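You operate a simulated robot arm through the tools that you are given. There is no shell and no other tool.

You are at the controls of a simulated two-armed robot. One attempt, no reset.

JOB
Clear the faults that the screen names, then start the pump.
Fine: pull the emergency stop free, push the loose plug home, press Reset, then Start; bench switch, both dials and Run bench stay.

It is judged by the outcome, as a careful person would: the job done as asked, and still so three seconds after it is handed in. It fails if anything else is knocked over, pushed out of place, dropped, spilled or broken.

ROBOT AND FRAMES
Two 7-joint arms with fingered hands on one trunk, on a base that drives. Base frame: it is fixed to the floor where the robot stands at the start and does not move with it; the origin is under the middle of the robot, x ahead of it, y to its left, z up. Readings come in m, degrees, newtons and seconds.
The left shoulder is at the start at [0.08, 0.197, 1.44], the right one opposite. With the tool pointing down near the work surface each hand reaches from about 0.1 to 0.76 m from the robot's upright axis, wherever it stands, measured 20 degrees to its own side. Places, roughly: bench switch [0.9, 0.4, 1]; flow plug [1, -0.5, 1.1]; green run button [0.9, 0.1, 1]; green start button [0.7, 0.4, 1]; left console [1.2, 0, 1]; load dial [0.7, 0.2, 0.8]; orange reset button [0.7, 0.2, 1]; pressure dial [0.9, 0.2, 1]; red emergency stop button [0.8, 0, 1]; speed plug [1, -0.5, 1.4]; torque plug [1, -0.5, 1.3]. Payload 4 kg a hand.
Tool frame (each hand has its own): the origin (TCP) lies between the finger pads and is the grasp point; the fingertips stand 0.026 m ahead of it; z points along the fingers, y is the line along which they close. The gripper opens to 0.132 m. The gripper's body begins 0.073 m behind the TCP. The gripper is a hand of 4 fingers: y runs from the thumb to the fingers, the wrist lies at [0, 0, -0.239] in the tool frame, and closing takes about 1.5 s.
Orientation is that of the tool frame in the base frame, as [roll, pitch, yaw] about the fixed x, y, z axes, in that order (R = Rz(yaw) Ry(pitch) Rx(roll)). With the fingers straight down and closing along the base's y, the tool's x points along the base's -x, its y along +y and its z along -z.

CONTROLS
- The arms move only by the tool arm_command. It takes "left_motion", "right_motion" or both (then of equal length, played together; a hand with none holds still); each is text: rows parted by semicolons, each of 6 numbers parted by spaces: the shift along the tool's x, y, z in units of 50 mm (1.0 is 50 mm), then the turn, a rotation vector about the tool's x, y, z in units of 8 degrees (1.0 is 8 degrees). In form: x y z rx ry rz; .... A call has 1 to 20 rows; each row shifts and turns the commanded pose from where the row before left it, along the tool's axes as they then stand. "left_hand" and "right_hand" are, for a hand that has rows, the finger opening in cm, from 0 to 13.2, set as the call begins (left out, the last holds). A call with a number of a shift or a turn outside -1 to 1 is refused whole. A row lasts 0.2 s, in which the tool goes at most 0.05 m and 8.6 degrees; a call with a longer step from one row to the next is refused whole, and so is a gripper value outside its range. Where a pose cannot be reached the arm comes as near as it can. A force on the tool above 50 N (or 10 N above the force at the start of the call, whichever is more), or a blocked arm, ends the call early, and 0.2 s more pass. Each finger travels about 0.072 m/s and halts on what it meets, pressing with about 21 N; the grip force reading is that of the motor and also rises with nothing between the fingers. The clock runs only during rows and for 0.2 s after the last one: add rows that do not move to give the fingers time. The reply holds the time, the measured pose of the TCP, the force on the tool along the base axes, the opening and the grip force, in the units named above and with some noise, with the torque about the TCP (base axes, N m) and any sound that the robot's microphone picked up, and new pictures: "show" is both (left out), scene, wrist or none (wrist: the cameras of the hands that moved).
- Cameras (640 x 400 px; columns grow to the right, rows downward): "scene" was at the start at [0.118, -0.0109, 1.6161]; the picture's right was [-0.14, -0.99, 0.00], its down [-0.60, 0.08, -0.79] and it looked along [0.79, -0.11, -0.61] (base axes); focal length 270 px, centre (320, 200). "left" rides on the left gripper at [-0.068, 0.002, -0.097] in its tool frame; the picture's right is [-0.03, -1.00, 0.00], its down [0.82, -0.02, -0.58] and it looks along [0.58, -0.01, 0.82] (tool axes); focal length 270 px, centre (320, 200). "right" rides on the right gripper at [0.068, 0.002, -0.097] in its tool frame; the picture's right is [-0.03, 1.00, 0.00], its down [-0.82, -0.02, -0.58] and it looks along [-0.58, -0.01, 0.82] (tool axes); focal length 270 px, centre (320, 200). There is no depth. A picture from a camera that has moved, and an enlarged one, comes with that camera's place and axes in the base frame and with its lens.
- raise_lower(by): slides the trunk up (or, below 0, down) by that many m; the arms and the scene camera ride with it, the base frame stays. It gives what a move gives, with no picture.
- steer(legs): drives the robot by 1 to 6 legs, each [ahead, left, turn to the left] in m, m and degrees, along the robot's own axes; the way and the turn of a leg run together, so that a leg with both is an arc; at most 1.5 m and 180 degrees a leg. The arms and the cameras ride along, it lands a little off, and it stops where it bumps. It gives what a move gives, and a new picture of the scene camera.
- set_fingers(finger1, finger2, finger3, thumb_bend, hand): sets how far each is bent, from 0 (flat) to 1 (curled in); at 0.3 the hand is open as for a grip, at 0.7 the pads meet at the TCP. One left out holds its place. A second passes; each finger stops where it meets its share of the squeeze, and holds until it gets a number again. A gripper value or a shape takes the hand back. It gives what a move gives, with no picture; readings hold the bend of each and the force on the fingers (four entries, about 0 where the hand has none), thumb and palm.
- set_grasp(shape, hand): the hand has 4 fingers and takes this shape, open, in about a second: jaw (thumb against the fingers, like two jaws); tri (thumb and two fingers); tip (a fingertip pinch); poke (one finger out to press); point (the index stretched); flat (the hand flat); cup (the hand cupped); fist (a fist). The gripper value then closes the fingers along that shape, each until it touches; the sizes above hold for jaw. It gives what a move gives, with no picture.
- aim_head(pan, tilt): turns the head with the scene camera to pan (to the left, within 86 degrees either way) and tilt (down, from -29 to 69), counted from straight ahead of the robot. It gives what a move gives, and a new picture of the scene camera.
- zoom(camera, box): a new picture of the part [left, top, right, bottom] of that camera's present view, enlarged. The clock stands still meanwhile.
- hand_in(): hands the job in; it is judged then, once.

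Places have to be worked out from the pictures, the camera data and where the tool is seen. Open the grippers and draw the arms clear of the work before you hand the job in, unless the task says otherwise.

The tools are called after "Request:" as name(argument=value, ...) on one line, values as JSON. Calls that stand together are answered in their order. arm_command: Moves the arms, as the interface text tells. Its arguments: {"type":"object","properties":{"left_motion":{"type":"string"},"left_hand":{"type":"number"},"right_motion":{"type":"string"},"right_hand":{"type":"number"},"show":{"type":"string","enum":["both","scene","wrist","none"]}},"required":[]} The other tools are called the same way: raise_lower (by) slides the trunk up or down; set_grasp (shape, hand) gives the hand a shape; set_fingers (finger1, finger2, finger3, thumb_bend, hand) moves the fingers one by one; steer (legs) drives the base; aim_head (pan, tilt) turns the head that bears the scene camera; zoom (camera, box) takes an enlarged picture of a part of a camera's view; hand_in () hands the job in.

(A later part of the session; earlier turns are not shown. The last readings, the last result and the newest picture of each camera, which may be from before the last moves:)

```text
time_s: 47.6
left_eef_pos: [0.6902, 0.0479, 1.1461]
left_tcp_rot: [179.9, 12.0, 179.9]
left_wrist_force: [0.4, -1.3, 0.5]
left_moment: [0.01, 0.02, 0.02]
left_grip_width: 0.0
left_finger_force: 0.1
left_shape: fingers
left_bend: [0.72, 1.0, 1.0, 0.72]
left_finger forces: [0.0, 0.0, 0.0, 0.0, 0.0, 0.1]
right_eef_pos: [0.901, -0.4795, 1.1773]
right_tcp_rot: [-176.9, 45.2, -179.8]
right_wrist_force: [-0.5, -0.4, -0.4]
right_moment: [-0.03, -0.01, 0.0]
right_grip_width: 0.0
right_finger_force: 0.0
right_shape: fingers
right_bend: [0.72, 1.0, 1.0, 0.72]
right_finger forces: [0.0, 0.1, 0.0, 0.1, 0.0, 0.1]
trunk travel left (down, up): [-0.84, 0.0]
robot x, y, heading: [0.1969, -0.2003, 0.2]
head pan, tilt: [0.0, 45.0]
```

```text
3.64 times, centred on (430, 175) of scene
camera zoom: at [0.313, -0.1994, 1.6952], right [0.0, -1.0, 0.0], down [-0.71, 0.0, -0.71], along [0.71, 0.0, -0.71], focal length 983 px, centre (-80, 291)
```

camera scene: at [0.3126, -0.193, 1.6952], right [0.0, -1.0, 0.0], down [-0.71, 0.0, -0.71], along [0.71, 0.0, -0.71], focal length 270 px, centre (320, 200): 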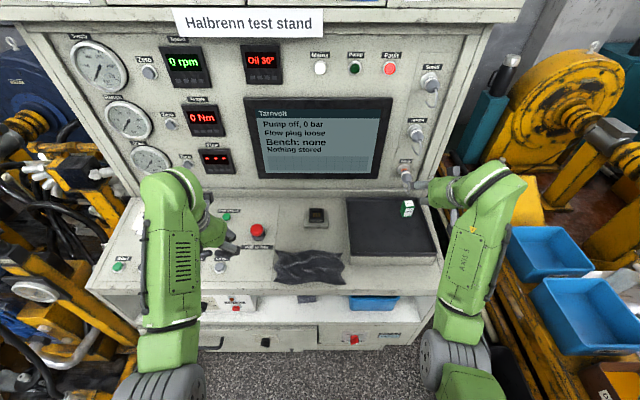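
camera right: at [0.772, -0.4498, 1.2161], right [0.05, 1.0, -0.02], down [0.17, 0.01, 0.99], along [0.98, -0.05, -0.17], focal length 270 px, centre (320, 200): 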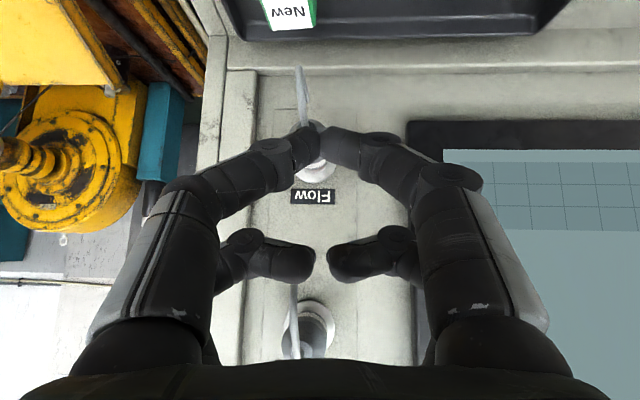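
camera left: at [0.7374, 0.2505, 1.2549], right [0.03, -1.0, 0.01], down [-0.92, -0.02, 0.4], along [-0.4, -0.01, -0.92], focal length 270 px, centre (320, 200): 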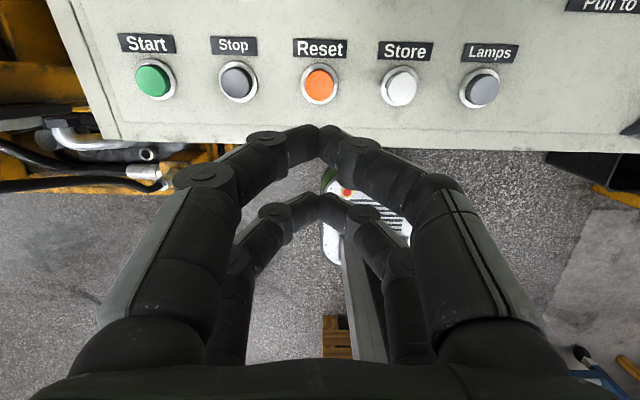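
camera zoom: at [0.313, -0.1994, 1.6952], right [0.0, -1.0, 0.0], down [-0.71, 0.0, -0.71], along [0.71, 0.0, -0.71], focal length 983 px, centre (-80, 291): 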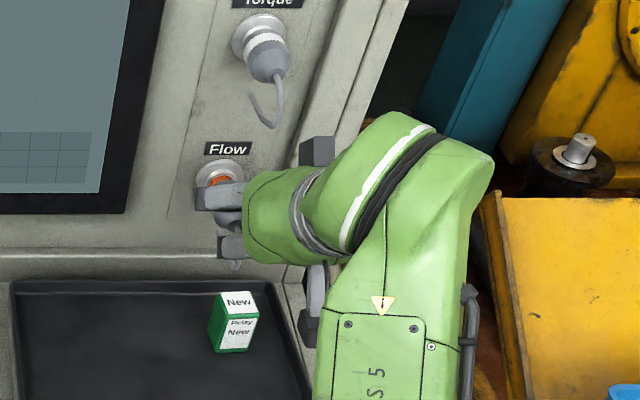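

Now it is reachable. The plug's axis is about 1 cm to the +y side of my tip and slightly lower, so I correct that and creep 3 cm forward while watching the force.

Request:
arm_command(right_motion="0.06 0.19 0.06 0 0 0; 0 0 0 0 0 0; -0.14 0 0.14 0 0 0; -0.14 0 0.14 0 0 0; -0.14 0 0.14 0 0 0; 0 0 0 0 0 0", show="none")

Request:
zoom(camera="right", box=[250, 50, 410, 210])

Request:
zoom(camera="scene", box=[370, 120, 490, 230])

```text
time_s: 49.0
left_eef_pos: [0.6904, 0.0475, 1.1468]
left_tcp_rot: [-180.0, 12.0, 179.9]
left_wrist_force: [0.0, 0.6, 0.3]
left_moment: [-0.04, 0.0, 0.0]
left_grip_width: 0.0
left_finger_force: 0.0
left_shape: fingers
left_bend: [0.72, 1.0, 1.0, 0.72]
left_finger forces: [0.0, 0.0, 0.1, 0.0, 0.0, 0.0]
right_eef_pos: [0.9309, -0.4706, 1.1736]
right_tcp_rot: [-177.0, 45.1, -179.8]
right_wrist_force: [0.0, 0.1, 0.2]
right_moment: [0.0, -0.01, 0.02]
right_grip_width: 0.0
right_finger_force: 0.1
right_shape: fingers
right_bend: [0.72, 1.0, 1.0, 0.72]
right_finger forces: [0.0, 0.1, 0.1, 0.0, 0.0, 0.0]
trunk travel left (down, up): [-0.84, 0.0]
robot x, y, heading: [0.1971, -0.1994, -0.2]
head pan, tilt: [0.0, 45.0]
```

```text
2.50 times, centred on (330, 130) of right
camera zoom: at [0.8146, -0.4647, 1.1923], right [0.05, 1.0, -0.02], down [0.17, 0.01, 0.99], along [0.98, -0.05, -0.17], focal length 676 px, centre (295, 375)
```

zoom: 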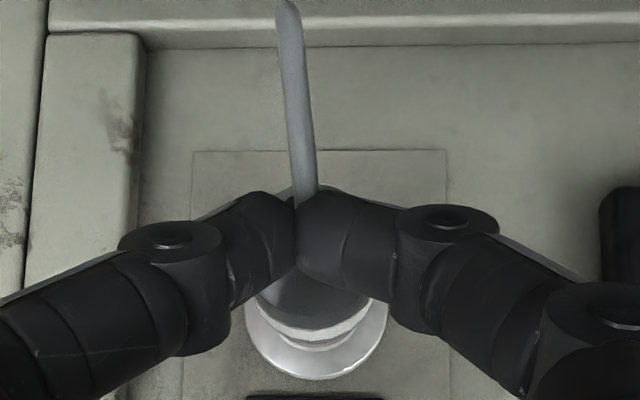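

```text
3.64 times, centred on (430, 175) of scene
camera zoom: at [0.3125, -0.1996, 1.6952], right [0.0, -1.0, 0.0], down [-0.71, 0.0, -0.71], along [0.71, 0.0, -0.71], focal length 983 px, centre (-80, 291)
```

zoom: 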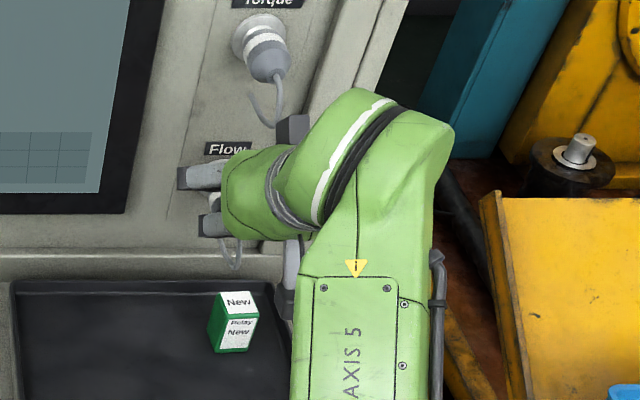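

No contact yet, but I notice the sensor block on top of the hand is only about 1.5 cm from the Torque plug's cable. I back off 3 cm and tilt the hand closer to horizontal (about 62°) so that the block stays well clear.

Request:
arm_command(right_motion="0.28 0.04 -0.28 0 0 0; 0.28 0 -0.28 0 0 0; 0 0 0 0 -0.71 0; 0 0 0 0 -0.71 0; 0 0 0 0 -0.71 0; 0 0 0 0 0 0", show="none")

Request:
zoom(camera="right", box=[210, 10, 430, 210])

Request:
zoom(camera="scene", box=[370, 120, 490, 230])

```text
time_s: 50.4
left_eef_pos: [0.6907, 0.0474, 1.1463]
left_tcp_rot: [-179.9, 11.9, 179.9]
left_wrist_force: [-1.0, -0.5, 0.4]
left_moment: [-0.01, -0.03, 0.0]
left_grip_width: 0.0
left_finger_force: 0.1
left_shape: fingers
left_bend: [0.72, 1.0, 1.0, 0.72]
left_finger forces: [0.0, 0.0, 0.0, 0.0, 0.0, 0.0]
right_eef_pos: [0.8902, -0.4689, 1.1728]
right_tcp_rot: [-175.3, 62.1, -177.9]
right_wrist_force: [-0.2, 0.0, 0.8]
right_moment: [0.06, 0.02, -0.04]
right_grip_width: 0.0
right_finger_force: 0.0
right_shape: fingers
right_bend: [0.72, 1.0, 1.0, 0.72]
right_finger forces: [0.0, 0.0, 0.0, 0.0, 0.0, 0.0]
trunk travel left (down, up): [-0.84, 0.0]
robot x, y, heading: [0.1964, -0.2007, -0.1]
head pan, tilt: [0.0, 45.0]
```

```text
2.00 times, centred on (320, 110) of right
camera zoom: at [0.7736, -0.4629, 1.1565], right [0.05, 1.0, -0.02], down [-0.13, 0.02, 0.99], along [0.99, -0.04, 0.13], focal length 541 px, centre (320, 380)
```

zoom: 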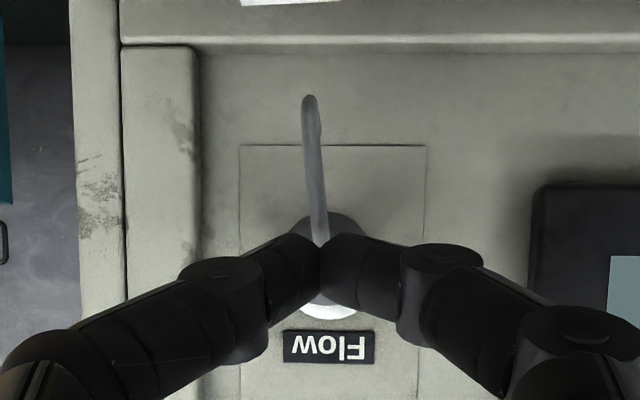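

```text
3.64 times, centred on (430, 175) of scene
camera zoom: at [0.3128, -0.1996, 1.6952], right [0.0, -1.0, 0.0], down [-0.71, 0.0, -0.71], along [0.71, 0.0, -0.71], focal length 983 px, centre (-80, 291)
```

zoom: 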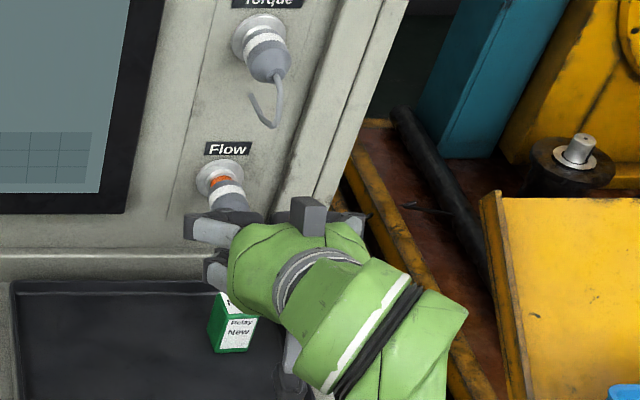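

Pitch 62° is reached, the hand stays well above the relay box, and the block is clear of the Torque cable. The tip is level with the plug's rear, so I correct 3 mm sideways and move 4 cm forward to contact.

Request:
arm_command(right_motion="0 0.06 0 0 0 0; -0.094 0 0.177 0 0 0; -0.094 0 0.177 0 0 0; -0.094 0 0.177 0 0 0; -0.094 0 0.177 0 0 0; 0 0 0 0 0 0", show="none")

Request:
zoom(camera="right", box=[210, 10, 430, 210])

Request:
zoom(camera="scene", box=[370, 120, 490, 230])

```text
time_s: 51.8
left_eef_pos: [0.6901, 0.0483, 1.1462]
left_tcp_rot: [-179.9, 12.1, 180.0]
left_wrist_force: [-0.2, 0.3, -0.3]
left_moment: [0.04, 0.0, 0.02]
left_grip_width: 0.0002
left_finger_force: 0.1
left_shape: fingers
left_bend: [0.72, 1.0, 1.0, 0.72]
left_finger forces: [0.1, 0.0, 0.1, 0.0, 0.0, 0.0]
right_eef_pos: [0.9319, -0.4669, 1.1732]
right_tcp_rot: [-175.5, 62.1, -177.8]
right_wrist_force: [-0.2, -0.4, -0.4]
right_moment: [-0.01, -0.02, 0.0]
right_grip_width: 0.0
right_finger_force: 0.0
right_shape: fingers
right_bend: [0.72, 1.0, 1.0, 0.72]
right_finger forces: [0.0, 0.0, 0.0, 0.1, 0.0, 0.0]
trunk travel left (down, up): [-0.84, 0.0]
robot x, y, heading: [0.1978, -0.2007, -0.2]
head pan, tilt: [0.0, 45.0]
```

```text
2.00 times, centred on (320, 110) of right
camera zoom: at [0.8141, -0.4607, 1.157], right [0.05, 1.0, -0.02], down [-0.13, 0.02, 0.99], along [0.99, -0.04, 0.13], focal length 541 px, centre (320, 380)
```

zoom: 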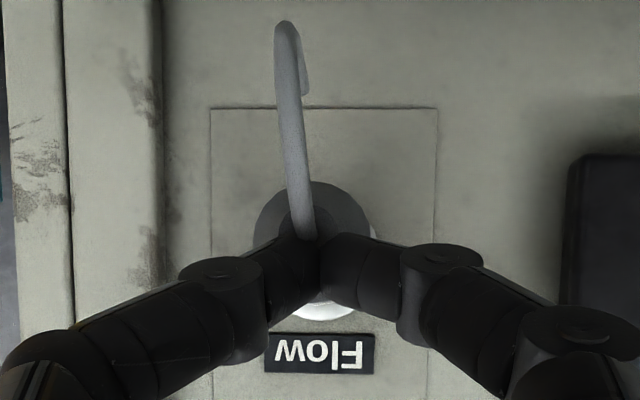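

```text
3.64 times, centred on (430, 175) of scene
camera zoom: at [0.3128, -0.1996, 1.6952], right [0.0, -1.0, 0.0], down [-0.71, 0.0, -0.71], along [0.71, 0.0, -0.71], focal length 983 px, centre (-80, 291)
```

zoom: 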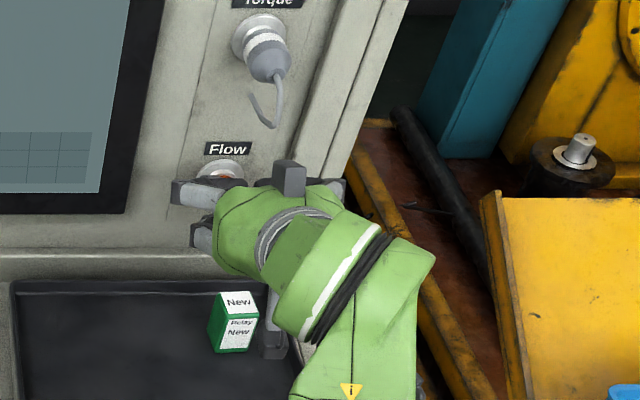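

The tip stands right behind the plug's rear with its centre about 5 mm above the plug's, and there is still 1 to 2 cm of gap. I keep moving forward in 5 mm steps and read the force.

Request:
arm_command(right_motion="-0.047 0.01 0.088 0 0 0; -0.047 0.01 0.088 0 0 0; -0.047 0 0.088 0 0 0; -0.047 0 0.088 0 0 0; 0 0 0 0 0 0", show="none")

Request:
zoom(camera="right", box=[210, 10, 430, 210])

```text
time_s: 53.0
left_eef_pos: [0.685, 0.0487, 1.1493]
left_tcp_rot: [-180.0, 12.3, 180.0]
left_wrist_force: [-0.2, 0.0, -0.8]
left_moment: [-0.01, 0.0, -0.02]
left_grip_width: 0.0001
left_finger_force: 0.0
left_shape: fingers
left_bend: [0.72, 1.0, 1.0, 0.72]
left_finger forces: [0.0, 0.0, 0.0, 0.1, 0.1, 0.0]
right_eef_pos: [0.9433, -0.4662, 1.1735]
right_tcp_rot: [-175.3, 62.0, -178.0]
right_wrist_force: [-27.7, 0.7, -6.3]
right_moment: [0.05, 0.76, -0.01]
right_grip_width: 0.0
right_finger_force: 18.2
right_shape: fingers
right_bend: [0.74, 1.0, 1.0, 0.73]
right_finger forces: [19.1, 0.1, 0.0, 0.0, 17.5, 0.0]
trunk travel left (down, up): [-0.84, 0.0]
robot x, y, heading: [0.202, -0.1996, -0.0]
head pan, tilt: [0.0, 45.0]
```

```text
2.00 times, centred on (320, 110) of right
camera zoom: at [0.8278, -0.4606, 1.1583], right [0.05, 1.0, -0.01], down [-0.13, 0.02, 0.99], along [0.99, -0.05, 0.13], focal length 541 px, centre (320, 380)
```

zoom: 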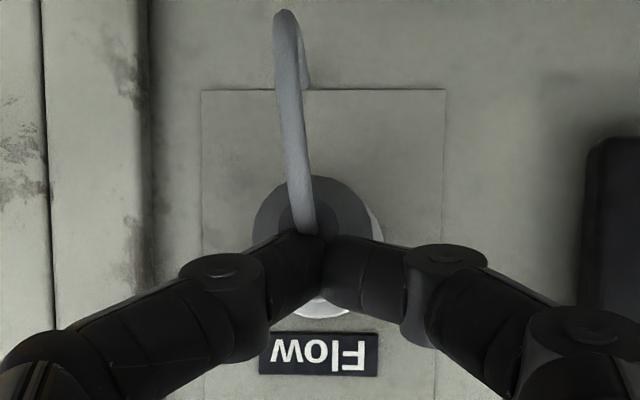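

Contact: about 28 N against the plug, with both fingers taking equal load. I check the screen and then push a little further.

Request:
zoom(camera="scene", box=[240, 90, 440, 210])

Request:
arm_command(right_motion="-0.047 0 0.088 0 0 0; -0.047 0 0.088 0 0 0; 0 0 0 0 0 0", show="scene")

```text
3.20 times, centred on (340, 150) of scene
camera zoom: at [0.305, -0.1997, 1.6956], right [0.0, -1.0, 0.0], down [-0.7, 0.0, -0.71], along [0.71, 0.0, -0.7], focal length 865 px, centre (256, 360)
```

zoom: 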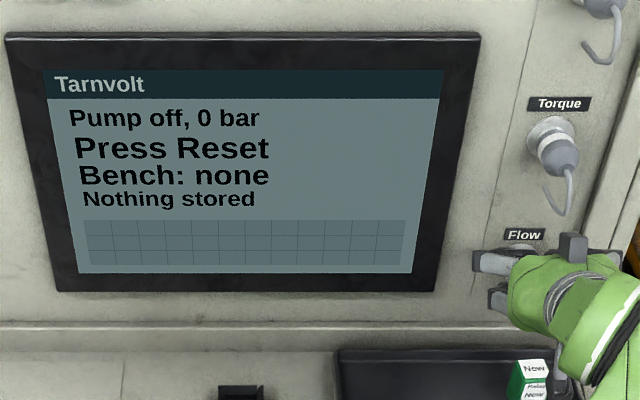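

```text
time_s: 53.6
left_eef_pos: [0.681, 0.047, 1.1502]
left_tcp_rot: [-180.0, 12.5, 179.8]
left_wrist_force: [-0.4, 0.0, 0.3]
left_moment: [-0.01, 0.01, -0.01]
left_grip_width: 0.0001
left_finger_force: 0.1
left_shape: fingers
left_bend: [0.72, 1.0, 1.0, 0.72]
left_finger forces: [0.1, 0.0, 0.0, 0.0, 0.0, 0.0]
right_eef_pos: [0.9465, -0.4681, 1.1743]
right_tcp_rot: [-175.6, 61.6, -178.5]
right_wrist_force: [-38.4, -0.6, 6.7]
right_moment: [-0.03, 0.83, -0.1]
right_grip_width: 0.0
right_finger_force: 27.8
right_shape: fingers
right_bend: [0.75, 1.0, 1.0, 0.74]
right_finger forces: [23.1, 0.1, 0.0, 0.1, 32.0, 0.0]
trunk travel left (down, up): [-0.84, 0.0]
robot x, y, heading: [0.1972, -0.2018, -0.1]
head pan, tilt: [0.0, 45.0]
stopped in row 3 (right hand): the force on the tool passed its limit at 52 N (the readings are from after the stop); the commanded pose is now the measured one
camera scene: at [0.2985, -0.199, 1.6964], right [0.0, -1.0, 0.0], down [-0.7, 0.0, -0.71], along [0.71, 0.0, -0.7], focal length 270 px, centre (320, 200)
```

scene: 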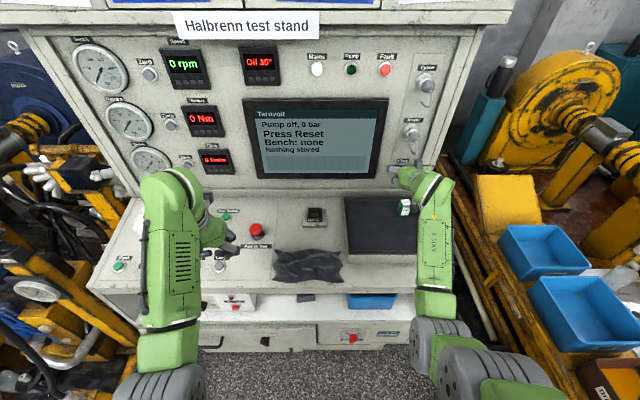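

The screen now says "Press Reset" and the Flow meter reads again, so the plug is home. I draw the right hand straight back from the plug.

Request:
arm_command(right_motion="0.1 0 -0.19 0 0 0; 0.15 0 -0.28 0 0 0; 0.2 0 -0.38 0 0 0; 0.25 0 -0.47 0 0 0; 0.25 0 -0.47 0 0 0; 0 0 0 0 0 0", show="both")

Request:
zoom(camera="scene", box=[240, 40, 460, 230])

```text
time_s: 55.0
left_eef_pos: [0.6894, 0.048, 1.1471]
left_tcp_rot: [180.0, 12.0, 180.0]
left_wrist_force: [0.5, -0.8, 0.6]
left_moment: [0.01, 0.0, 0.0]
left_grip_width: 0.0
left_finger_force: 0.0
left_shape: fingers
left_bend: [0.72, 1.0, 1.0, 0.72]
left_finger forces: [0.0, 0.0, 0.0, 0.0, 0.0, 0.0]
right_eef_pos: [0.8565, -0.464, 1.1703]
right_tcp_rot: [-175.6, 61.3, -178.3]
right_wrist_force: [-0.2, 0.8, -0.3]
right_moment: [0.0, -0.01, 0.0]
right_grip_width: 0.0
right_finger_force: 0.1
right_shape: fingers
right_bend: [0.72, 1.0, 1.0, 0.72]
right_finger forces: [0.1, 0.0, 0.0, 0.0, 0.0, 0.0]
trunk travel left (down, up): [-0.84, 0.0]
robot x, y, heading: [0.1963, -0.1962, 0.0]
head pan, tilt: [0.0, 45.0]
camera scene: at [0.3119, -0.1995, 1.6952], right [0.0, -1.0, 0.0], down [-0.71, 0.0, -0.71], along [0.71, 0.0, -0.71], focal length 270 px, centre (320, 200)
camera right: at [0.7391, -0.4563, 1.1553], right [0.05, 1.0, -0.01], down [-0.12, 0.02, 0.99], along [0.99, -0.05, 0.12], focal length 270 px, centre (320, 200)
```

scene: 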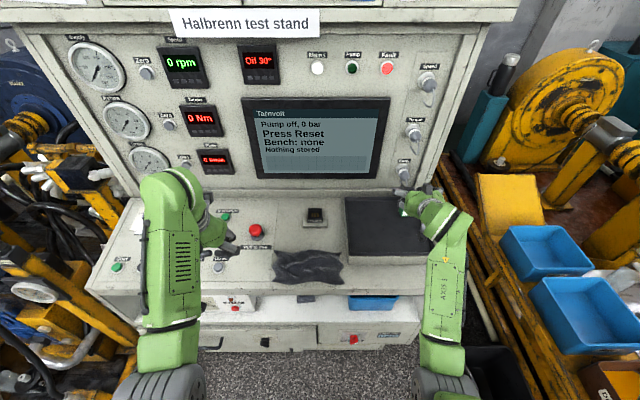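
right: 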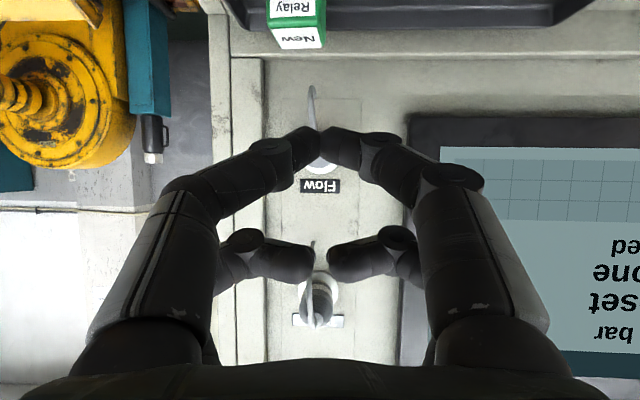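

```text
2.11 times, centred on (350, 135) of scene
camera zoom: at [0.3119, -0.1995, 1.6952], right [0.0, -1.0, 0.0], down [-0.71, 0.0, -0.71], along [0.71, 0.0, -0.71], focal length 569 px, centre (257, 337)
```

zoom: 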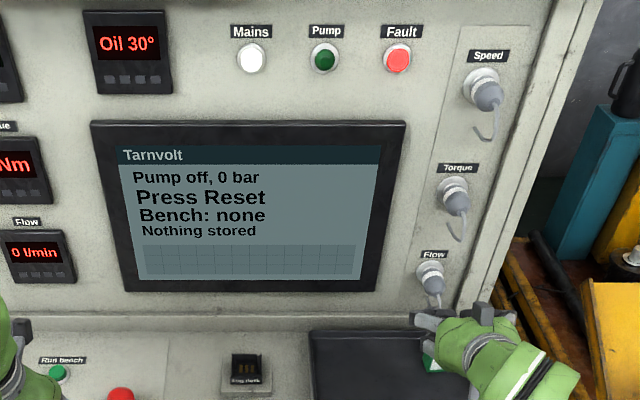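

The Flow plug sits like its neighbours and its meter shows 0 l/min. I draw the right hand further back, tilting it down to 45° again, so that it is clear before the robot shifts.

Request:
arm_command(right_motion="0.1 0 -0.4 0 0.7 0; 0.1 0 -0.4 0 0.7 0; 0.1 0 -0.4 0 0.7 0; 0.2 0 -0.6 0 0 0; 0.2 0 -0.6 0 0 0; 0 0 0 0 0 0", show="scene")

```text
time_s: 56.4
left_eef_pos: [0.6912, 0.0477, 1.1477]
left_tcp_rot: [180.0, 12.1, 179.9]
left_wrist_force: [-0.2, 0.4, -0.1]
left_moment: [-0.02, 0.01, 0.03]
left_grip_width: 0.0
left_finger_force: 0.0
left_shape: fingers
left_bend: [0.72, 1.0, 1.0, 0.72]
left_finger forces: [0.0, 0.1, 0.1, 0.1, 0.1, 0.0]
right_eef_pos: [0.7418, -0.458, 1.2206]
right_tcp_rot: [-177.1, 44.6, 179.9]
right_wrist_force: [0.9, -0.1, 0.0]
right_moment: [-0.01, 0.02, -0.02]
right_grip_width: 0.0
right_finger_force: 0.1
right_shape: fingers
right_bend: [0.72, 1.0, 1.0, 0.72]
right_finger forces: [0.0, 0.1, 0.1, 0.0, 0.0, 0.0]
trunk travel left (down, up): [-0.84, 0.0]
robot x, y, heading: [0.1963, -0.2021, -0.3]
head pan, tilt: [0.0, 45.0]
camera scene: at [0.3127, -0.1997, 1.6951], right [0.0, -1.0, 0.0], down [-0.71, 0.0, -0.71], along [0.71, 0.0, -0.71], focal length 270 px, centre (320, 200)
```

scene: 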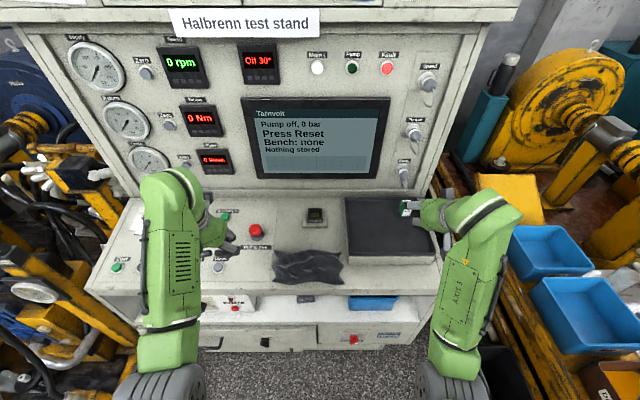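

Both hands are well above the desk and clear. I shift the robot 0.25 m to the left so that Reset and Start lie ahead of the left arm.

Request:
steer(legs=[[0, 0.25, 0]])

Request:
zoom(camera="left", box=[0, 0, 640, 400])

```text
time_s: 58.3
left_eef_pos: [0.6888, 0.2928, 1.1474]
left_tcp_rot: [179.9, 12.0, 180.0]
left_wrist_force: [1.0, -0.9, 0.0]
left_moment: [0.04, 0.01, -0.02]
left_grip_width: 0.0
left_finger_force: 0.0
left_shape: fingers
left_bend: [0.72, 1.0, 1.0, 0.72]
left_finger forces: [0.0, 0.0, 0.0, 0.0, 0.1, 0.0]
right_eef_pos: [0.7414, -0.2122, 1.2181]
right_tcp_rot: [-177.3, 44.6, 179.8]
right_wrist_force: [0.0, -0.8, -0.2]
right_moment: [0.0, 0.02, 0.01]
right_grip_width: 0.0
right_finger_force: 0.0
right_shape: fingers
right_bend: [0.72, 1.0, 1.0, 0.72]
right_finger forces: [0.0, 0.0, 0.1, 0.1, 0.1, 0.0]
trunk travel left (down, up): [-0.84, 0.0]
robot x, y, heading: [0.1952, 0.0439, 0.1]
head pan, tilt: [0.0, 45.0]
camera scene: at [0.312, 0.0425, 1.6952], right [0.0, -1.0, 0.0], down [-0.71, 0.0, -0.71], along [0.71, 0.0, -0.71], focal length 270 px, centre (320, 200)
```

scene: 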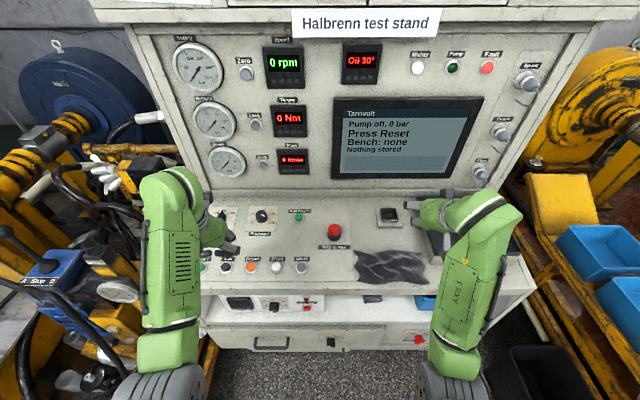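

```text
1.00 times, centred on (320, 200) of left (not enlarged: the box is as wide or as high as the picture)
camera zoom: at [0.7364, 0.2943, 1.256], right [0.03, -1.0, 0.0], down [-0.92, -0.02, 0.4], along [-0.4, -0.01, -0.92], focal length 270 px, centre (320, 200)
```

zoom: 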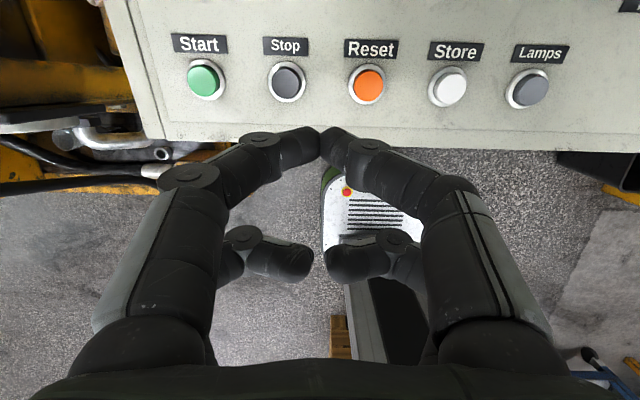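

Reset stands near [0.737, 0.251] and Start near [0.737, 0.396]. My leading tip sits about 27 mm ahead of and 21 mm below the TCP. I move over Reset and come down to a few centimetres above it.

Request:
arm_command(left_motion="0 -0.42 0 0 0 0; 0 -0.42 0 0 0 0; 0 0 0.5 0 0 0; 0 0 0.5 0 0 0; 0 0 0.5 0 0 0; 0 0 0 0 0 0", show="wrist")

Request:
zoom(camera="left", box=[220, 40, 420, 200])

```text
time_s: 59.7
left_eef_pos: [0.7046, 0.2543, 1.0734]
left_tcp_rot: [-180.0, 11.9, -179.9]
left_wrist_force: [-0.8, -0.5, 0.0]
left_moment: [-0.01, -0.02, 0.02]
left_grip_width: 0.0
left_finger_force: 0.0
left_shape: fingers
left_bend: [0.72, 1.0, 1.0, 0.72]
left_finger forces: [0.0, 0.1, 0.0, 0.0, 0.1, 0.0]
right_eef_pos: [0.74, -0.2092, 1.2186]
right_tcp_rot: [-177.1, 44.6, 179.9]
right_wrist_force: [-0.8, 1.2, 0.3]
right_moment: [0.02, -0.01, 0.01]
right_grip_width: 0.0
right_finger_force: 0.0
right_shape: fingers
right_bend: [0.72, 1.0, 1.0, 0.72]
right_finger forces: [0.0, 0.0, 0.0, 0.0, 0.0, 0.0]
trunk travel left (down, up): [-0.84, 0.0]
robot x, y, heading: [0.2, 0.0429, 0.1]
head pan, tilt: [0.0, 45.0]
camera left: at [0.7521, 0.2559, 1.1818], right [0.03, -1.0, 0.0], down [-0.92, -0.02, 0.39], along [-0.39, -0.01, -0.92], focal length 270 px, centre (320, 200)
```

left: 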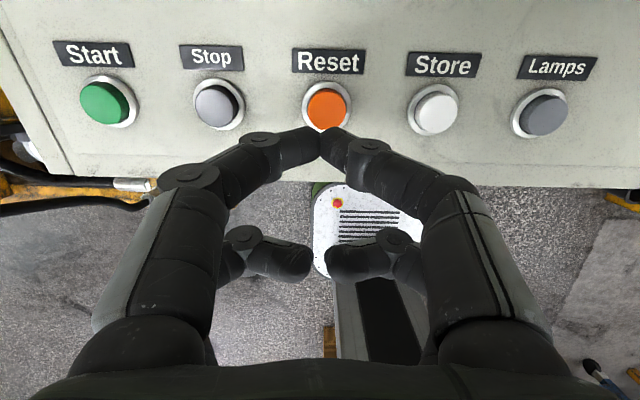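

```text
2.50 times, centred on (320, 120) of left
camera zoom: at [0.7521, 0.2559, 1.1818], right [0.03, -1.0, 0.0], down [-0.92, -0.02, 0.39], along [-0.39, -0.01, -0.92], focal length 676 px, centre (320, 400)
```

zoom: 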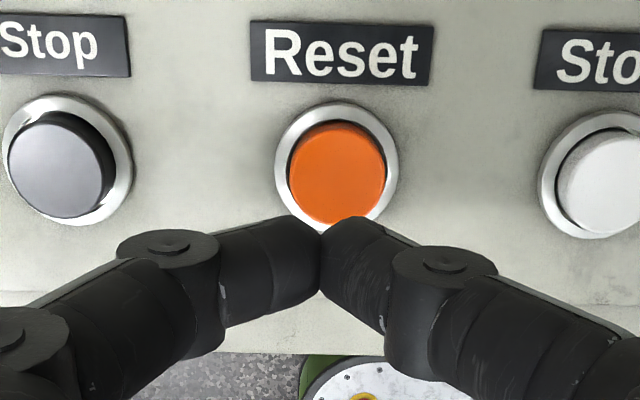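

The tip would land about 6 mm too far forward and 3 mm to the left. I correct that and come down most of the remaining distance.

Request:
arm_command(left_motion="0.12 -0.07 0 0 0 0; 0 0 0.3 0 0 0; 0 0 0.3 0 0 0; 0 0 0.2 0 0 0; 0 0 0 0 0 0", show="none")

Request:
zoom(camera="left", box=[220, 60, 420, 220])

```text
time_s: 60.9
left_eef_pos: [0.7073, 0.2516, 1.0328]
left_tcp_rot: [180.0, 12.0, -179.9]
left_wrist_force: [0.6, 0.3, 0.5]
left_moment: [-0.01, -0.01, -0.01]
left_grip_width: 0.0001
left_finger_force: 0.1
left_shape: fingers
left_bend: [0.72, 1.0, 1.0, 0.72]
left_finger forces: [0.0, 0.0, 0.1, 0.0, 0.1, 0.0]
right_eef_pos: [0.7407, -0.2077, 1.2202]
right_tcp_rot: [-177.1, 44.6, 180.0]
right_wrist_force: [0.1, -0.5, -0.6]
right_moment: [-0.01, 0.03, 0.0]
right_grip_width: 0.0001
right_finger_force: 0.2
right_shape: fingers
right_bend: [0.72, 1.0, 1.0, 0.72]
right_finger forces: [0.0, 0.0, 0.0, 0.1, 0.0, 0.0]
trunk travel left (down, up): [-0.84, 0.0]
robot x, y, heading: [0.2004, 0.0464, 0.2]
head pan, tilt: [0.0, 45.0]
```

```text
2.50 times, centred on (320, 140) of left
camera zoom: at [0.7548, 0.2535, 1.141], right [0.03, -1.0, 0.0], down [-0.92, -0.02, 0.4], along [-0.4, -0.01, -0.92], focal length 676 px, centre (320, 350)
```

zoom: 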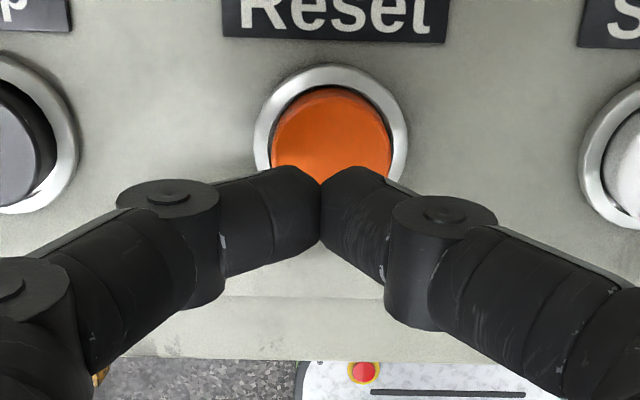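

The tip is now centred over Reset, about 1.5 cm above it. I press down slowly in small steps and watch the force and the screen.

Request:
arm_command(left_motion="0 0 0.2 0 0 0; 0 0 0.08 0 0 0; 0 0 0.08 0 0 0; 0 0 0 0 0 0", show="none")

Request:
zoom(camera="left", box=[220, 60, 420, 220])

Request:
zoom(camera="scene", box=[320, 40, 520, 190])

```text
time_s: 61.9
left_eef_pos: [0.7112, 0.2524, 1.0152]
left_tcp_rot: [180.0, 12.0, -179.9]
left_wrist_force: [0.1, -0.4, -0.7]
left_moment: [0.03, 0.0, 0.01]
left_grip_width: 0.0
left_finger_force: 0.0
left_shape: fingers
left_bend: [0.72, 1.0, 1.0, 0.72]
left_finger forces: [0.0, 0.0, 0.1, 0.0, 0.1, 0.0]
right_eef_pos: [0.7415, -0.2086, 1.2193]
right_tcp_rot: [-177.0, 44.5, -180.0]
right_wrist_force: [0.3, 0.8, 0.1]
right_moment: [-0.02, -0.01, 0.02]
right_grip_width: 0.0001
right_finger_force: 0.2
right_shape: fingers
right_bend: [0.72, 1.0, 1.0, 0.72]
right_finger forces: [0.1, 0.0, 0.0, 0.1, 0.1, 0.0]
trunk travel left (down, up): [-0.84, 0.0]
robot x, y, heading: [0.1991, 0.0469, -0.1]
head pan, tilt: [0.0, 45.0]
```

```text
2.50 times, centred on (320, 140) of left
camera zoom: at [0.7585, 0.2536, 1.1234], right [0.03, -1.0, 0.01], down [-0.92, -0.02, 0.4], along [-0.4, -0.02, -0.92], focal length 676 px, centre (320, 350)
```

zoom: 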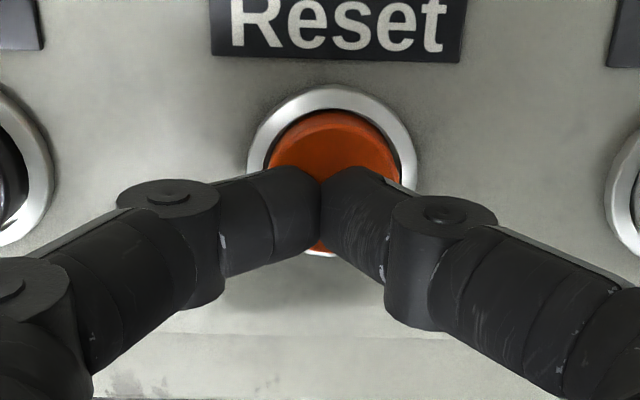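

```text
2.67 times, centred on (420, 115) of scene
camera zoom: at [0.3122, 0.0493, 1.6952], right [0.0, -1.0, 0.0], down [-0.71, 0.0, -0.71], along [0.71, 0.0, -0.71], focal length 721 px, centre (53, 427)
```

zoom: 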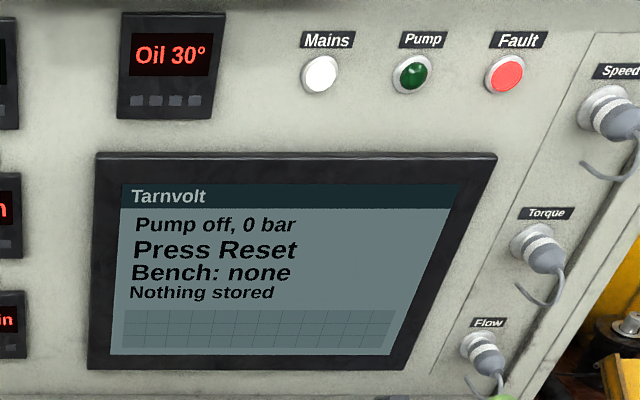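

Not touching yet: the tip is a few millimetres above the button and roughly centred. I nudge 3 mm back and go on pressing in 4 mm steps.

Request:
arm_command(left_motion="0.05 -0.02 0 0 0 0; 0 0 0.08 0 0 0; 0 0 0.08 0 0 0; 0 0 0 0 0 0", show="none")

Request:
zoom(camera="left", box=[220, 60, 420, 220])

Request:
zoom(camera="scene", box=[320, 40, 520, 190])

```text
time_s: 62.9
left_eef_pos: [0.7099, 0.2492, 1.0085]
left_tcp_rot: [179.9, 12.2, -179.8]
left_wrist_force: [-1.4, -1.2, 11.5]
left_moment: [-0.08, -0.17, 0.01]
left_grip_width: 0.0
left_finger_force: 5.5
left_shape: fingers
left_bend: [0.72, 1.0, 1.0, 0.73]
left_finger forces: [0.0, 0.0, 0.0, 0.0, 12.0, 0.0]
right_eef_pos: [0.7404, -0.2086, 1.2193]
right_tcp_rot: [-177.1, 44.5, 180.0]
right_wrist_force: [-0.1, 0.5, 0.1]
right_moment: [0.01, 0.02, 0.0]
right_grip_width: 0.0001
right_finger_force: 0.0
right_shape: fingers
right_bend: [0.72, 1.0, 1.0, 0.72]
right_finger forces: [0.0, 0.0, 0.0, 0.1, 0.0, 0.0]
trunk travel left (down, up): [-0.84, 0.0]
robot x, y, heading: [0.1972, 0.0482, 0.0]
head pan, tilt: [0.0, 45.0]
heard: click
```

```text
2.50 times, centred on (320, 140) of left
camera zoom: at [0.7568, 0.2518, 1.1173], right [0.03, -1.0, 0.01], down [-0.92, -0.02, 0.39], along [-0.39, -0.01, -0.92], focal length 676 px, centre (320, 350)
```

zoom: 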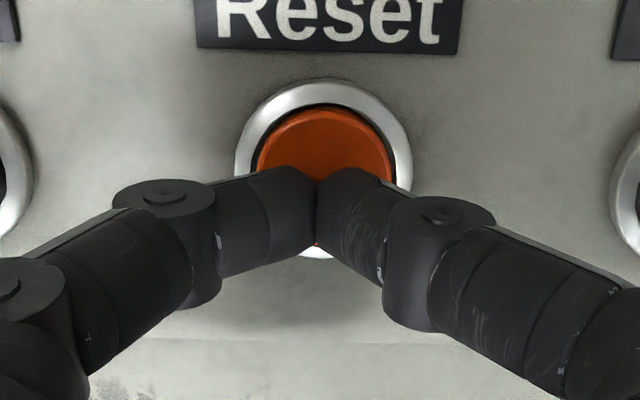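

```text
2.67 times, centred on (420, 115) of scene
camera zoom: at [0.3103, 0.0483, 1.6954], right [0.0, -1.0, 0.0], down [-0.71, 0.0, -0.71], along [0.71, 0.0, -0.71], focal length 721 px, centre (53, 427)
```

zoom: 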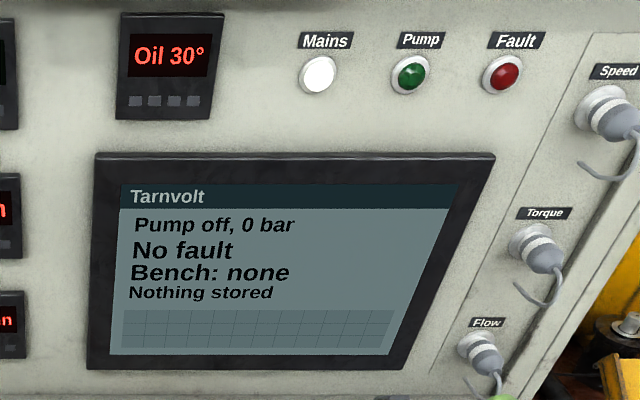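

A click was heard and the screen says "No fault", with the Fault lamp off. I lift 6 cm and carry the tip over Stop to Start (+0.147 m in y).

Request:
arm_command(left_motion="0 0 -0.3 0 0 0; 0 0 -0.5 0 0 0; 0 0 -0.4 0 0 0; 0 0.6 0 0 0 0; 0 0.6 0 0 0 0; 0 0.6 0 0 0 0; 0 0.6 0 0 0 0; 0 0.54 0 0 0 0; 0 0 0 0 0 0", show="both")

Request:
zoom(camera="left", box=[220, 40, 420, 200])

```text
time_s: 64.9
left_eef_pos: [0.6967, 0.3974, 1.0656]
left_tcp_rot: [-180.0, 12.0, -179.9]
left_wrist_force: [0.0, -0.5, -0.4]
left_moment: [0.0, 0.0, 0.02]
left_grip_width: 0.0003
left_finger_force: 0.1
left_shape: fingers
left_bend: [0.72, 1.0, 1.0, 0.72]
left_finger forces: [0.0, 0.0, 0.0, 0.0, 0.0, 0.1]
right_eef_pos: [0.7396, -0.2086, 1.2191]
right_tcp_rot: [-177.2, 44.6, -180.0]
right_wrist_force: [0.1, -0.2, 0.4]
right_moment: [-0.02, 0.0, -0.04]
right_grip_width: 0.0001
right_finger_force: 0.1
right_shape: fingers
right_bend: [0.72, 1.0, 1.0, 0.72]
right_finger forces: [0.0, 0.1, 0.1, 0.0, 0.0, 0.1]
trunk travel left (down, up): [-0.84, 0.0]
robot x, y, heading: [0.1985, 0.0486, 0.2]
head pan, tilt: [0.0, 45.0]
camera scene: at [0.3119, 0.0491, 1.6952], right [0.0, -1.0, 0.0], down [-0.71, 0.0, -0.71], along [0.71, 0.0, -0.71], focal length 270 px, centre (320, 200)
camera left: at [0.7449, 0.3995, 1.1741], right [0.03, -1.0, 0.01], down [-0.92, -0.02, 0.4], along [-0.4, -0.01, -0.92], focal length 270 px, centre (320, 200)
```

scene: 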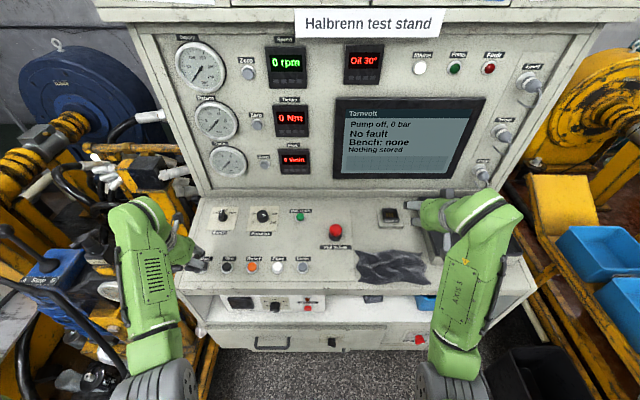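
left: 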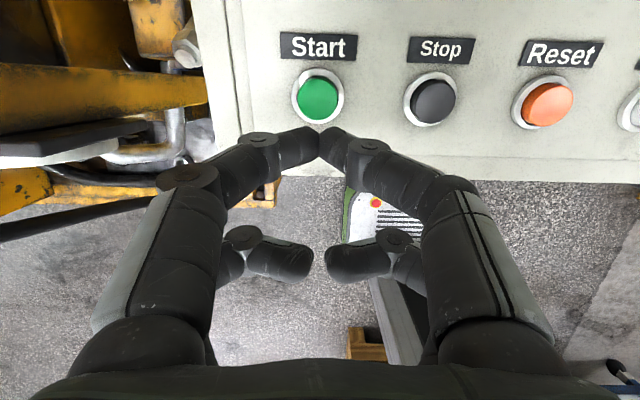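

```text
2.50 times, centred on (320, 120) of left
camera zoom: at [0.7449, 0.3995, 1.1741], right [0.03, -1.0, 0.01], down [-0.92, -0.02, 0.4], along [-0.4, -0.01, -0.92], focal length 676 px, centre (320, 400)
```

zoom: 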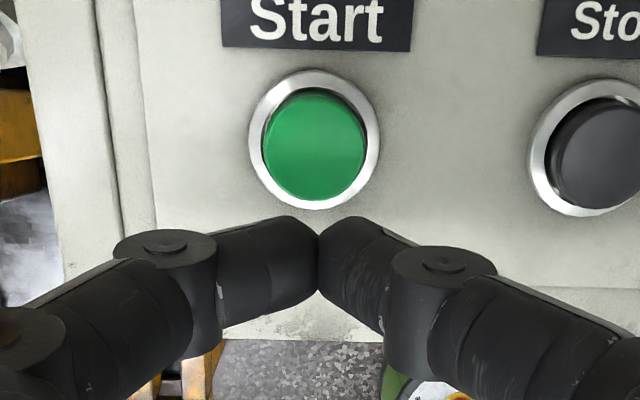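

Start is straight below the tip, about 2 mm to the left. I correct and come down most of the way.

Request:
arm_command(left_motion="0 0.04 0.2 0 0 0; 0 0 0.3 0 0 0; 0 0 0.3 0 0 0; 0 0 0.1 0 0 0; 0 0 0 0 0 0", show="none")

Request:
zoom(camera="left", box=[220, 60, 420, 220])

```text
time_s: 66.1
left_eef_pos: [0.7073, 0.4003, 1.023]
left_tcp_rot: [180.0, 12.0, -179.9]
left_wrist_force: [0.4, 0.3, 0.2]
left_moment: [0.0, 0.0, 0.01]
left_grip_width: 0.0
left_finger_force: 0.0
left_shape: fingers
left_bend: [0.72, 1.0, 1.0, 0.72]
left_finger forces: [0.0, 0.0, 0.0, 0.1, 0.1, 0.1]
right_eef_pos: [0.7415, -0.2073, 1.2203]
right_tcp_rot: [-176.9, 44.6, -180.0]
right_wrist_force: [-0.1, -0.7, 0.7]
right_moment: [-0.01, 0.0, -0.03]
right_grip_width: 0.0
right_finger_force: 0.0
right_shape: fingers
right_bend: [0.72, 1.0, 1.0, 0.72]
right_finger forces: [0.1, 0.0, 0.0, 0.1, 0.0, 0.1]
trunk travel left (down, up): [-0.84, 0.0]
robot x, y, heading: [0.1974, 0.0462, -0.0]
head pan, tilt: [0.0, 45.0]
```

```text
2.50 times, centred on (320, 140) of left
camera zoom: at [0.7544, 0.4017, 1.13], right [0.03, -1.0, 0.01], down [-0.92, -0.02, 0.4], along [-0.39, -0.01, -0.92], focal length 676 px, centre (320, 350)
```

zoom: 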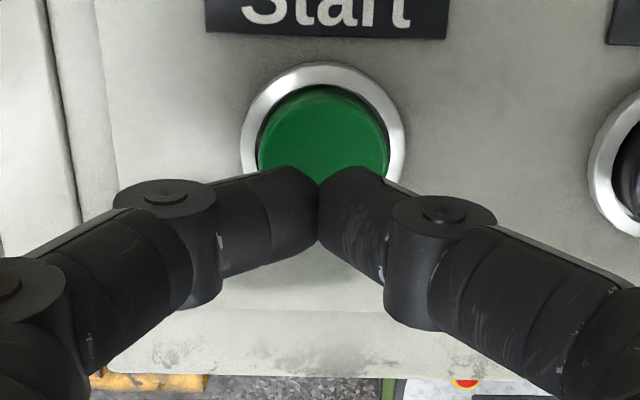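

The tip is centred over Start, about 1 cm above it. I press slowly in 4 mm steps until the click.

Request:
arm_command(left_motion="0 0 0.1 0 0 0; 0 0 0.1 0 0 0; 0 0 0.07 0 0 0; 0 0 0 0 0 0", show="none")

Request:
zoom(camera="left", box=[220, 60, 420, 220])

Request:
zoom(camera="scene", box=[320, 40, 520, 190])

```text
time_s: 67.1
left_eef_pos: [0.7094, 0.3982, 1.0099]
left_tcp_rot: [180.0, 12.2, -179.9]
left_wrist_force: [-1.6, -1.4, 7.8]
left_moment: [-0.04, -0.12, 0.01]
left_grip_width: 0.0001
left_finger_force: 4.8
left_shape: fingers
left_bend: [0.72, 1.0, 1.0, 0.72]
left_finger forces: [0.1, 0.0, 0.1, 0.1, 9.6, 0.1]
right_eef_pos: [0.7405, -0.208, 1.22]
right_tcp_rot: [-177.1, 44.6, -179.9]
right_wrist_force: [-0.7, -0.1, -0.3]
right_moment: [-0.03, 0.0, -0.02]
right_grip_width: 0.0
right_finger_force: 0.0
right_shape: fingers
right_bend: [0.72, 1.0, 1.0, 0.72]
right_finger forces: [0.1, 0.0, 0.0, 0.1, 0.1, 0.0]
trunk travel left (down, up): [-0.84, 0.0]
robot x, y, heading: [0.1989, 0.0523, 0.2]
head pan, tilt: [0.0, 45.0]
heard: click
```

```text
2.50 times, centred on (320, 140) of left
camera zoom: at [0.7564, 0.4007, 1.1182], right [0.03, -1.0, 0.0], down [-0.92, -0.02, 0.39], along [-0.39, -0.01, -0.92], focal length 676 px, centre (320, 350)
```

zoom: 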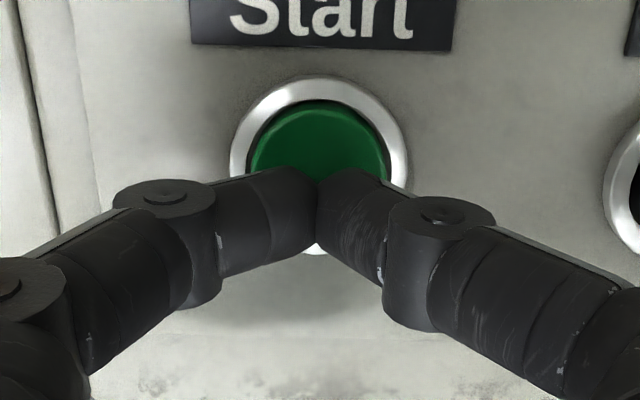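

```text
2.67 times, centred on (420, 115) of scene
camera zoom: at [0.3108, 0.0484, 1.6954], right [0.0, -1.0, 0.0], down [-0.71, 0.0, -0.71], along [0.71, 0.0, -0.71], focal length 721 px, centre (53, 427)
```

zoom: 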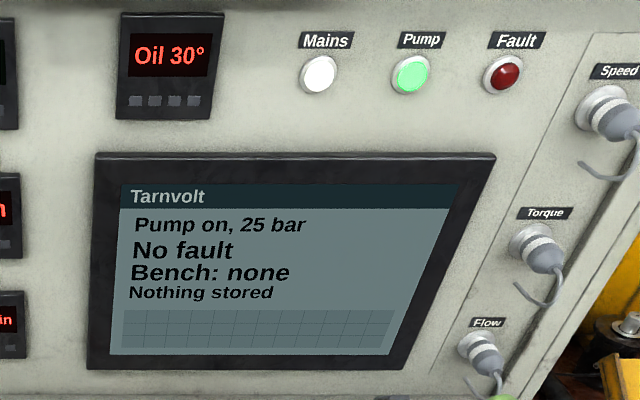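

A click, and the screen shows "Pump on, 25 bar / No fault" with the Pump lamp lit. I lift the left hand straight off the button and draw it back from the desk.

Request:
arm_command(left_motion="0 0 -0.3 0 0 0; 0 0 -0.5 0 0 0; 0 0 -0.6 0 0 0; 0 0 -0.6 0 0 0; 0.5 -0.2 -0.1 0 0 0; 0.5 -0.2 -0.1 0 0 0; 0 0 0 0 0 0", show="scene")

```text
time_s: 68.7
left_eef_pos: [0.6376, 0.3792, 1.1049]
left_tcp_rot: [180.0, 12.0, -179.9]
left_wrist_force: [-0.7, 1.0, 1.2]
left_moment: [-0.02, 0.04, 0.01]
left_grip_width: 0.0003
left_finger_force: 0.0
left_shape: fingers
left_bend: [0.72, 1.0, 1.0, 0.72]
left_finger forces: [0.1, 0.0, 0.0, 0.1, 0.1, 0.0]
right_eef_pos: [0.7418, -0.2081, 1.2182]
right_tcp_rot: [-177.0, 44.6, 180.0]
right_wrist_force: [0.8, -0.3, 0.2]
right_moment: [0.0, -0.01, -0.02]
right_grip_width: 0.0
right_finger_force: 0.1
right_shape: fingers
right_bend: [0.72, 1.0, 1.0, 0.72]
right_finger forces: [0.0, 0.1, 0.0, 0.0, 0.1, 0.0]
trunk travel left (down, up): [-0.84, 0.0]
robot x, y, heading: [0.1958, 0.05, 0.1]
head pan, tilt: [0.0, 45.0]
camera scene: at [0.3127, 0.0494, 1.6951], right [0.0, -1.0, 0.0], down [-0.71, 0.0, -0.71], along [0.71, 0.0, -0.71], focal length 270 px, centre (320, 200)
```

scene: 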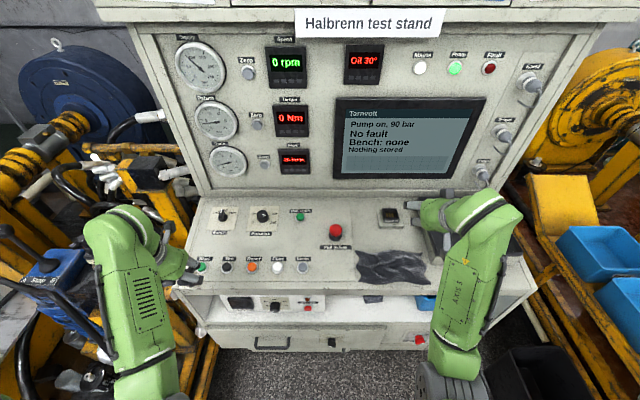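

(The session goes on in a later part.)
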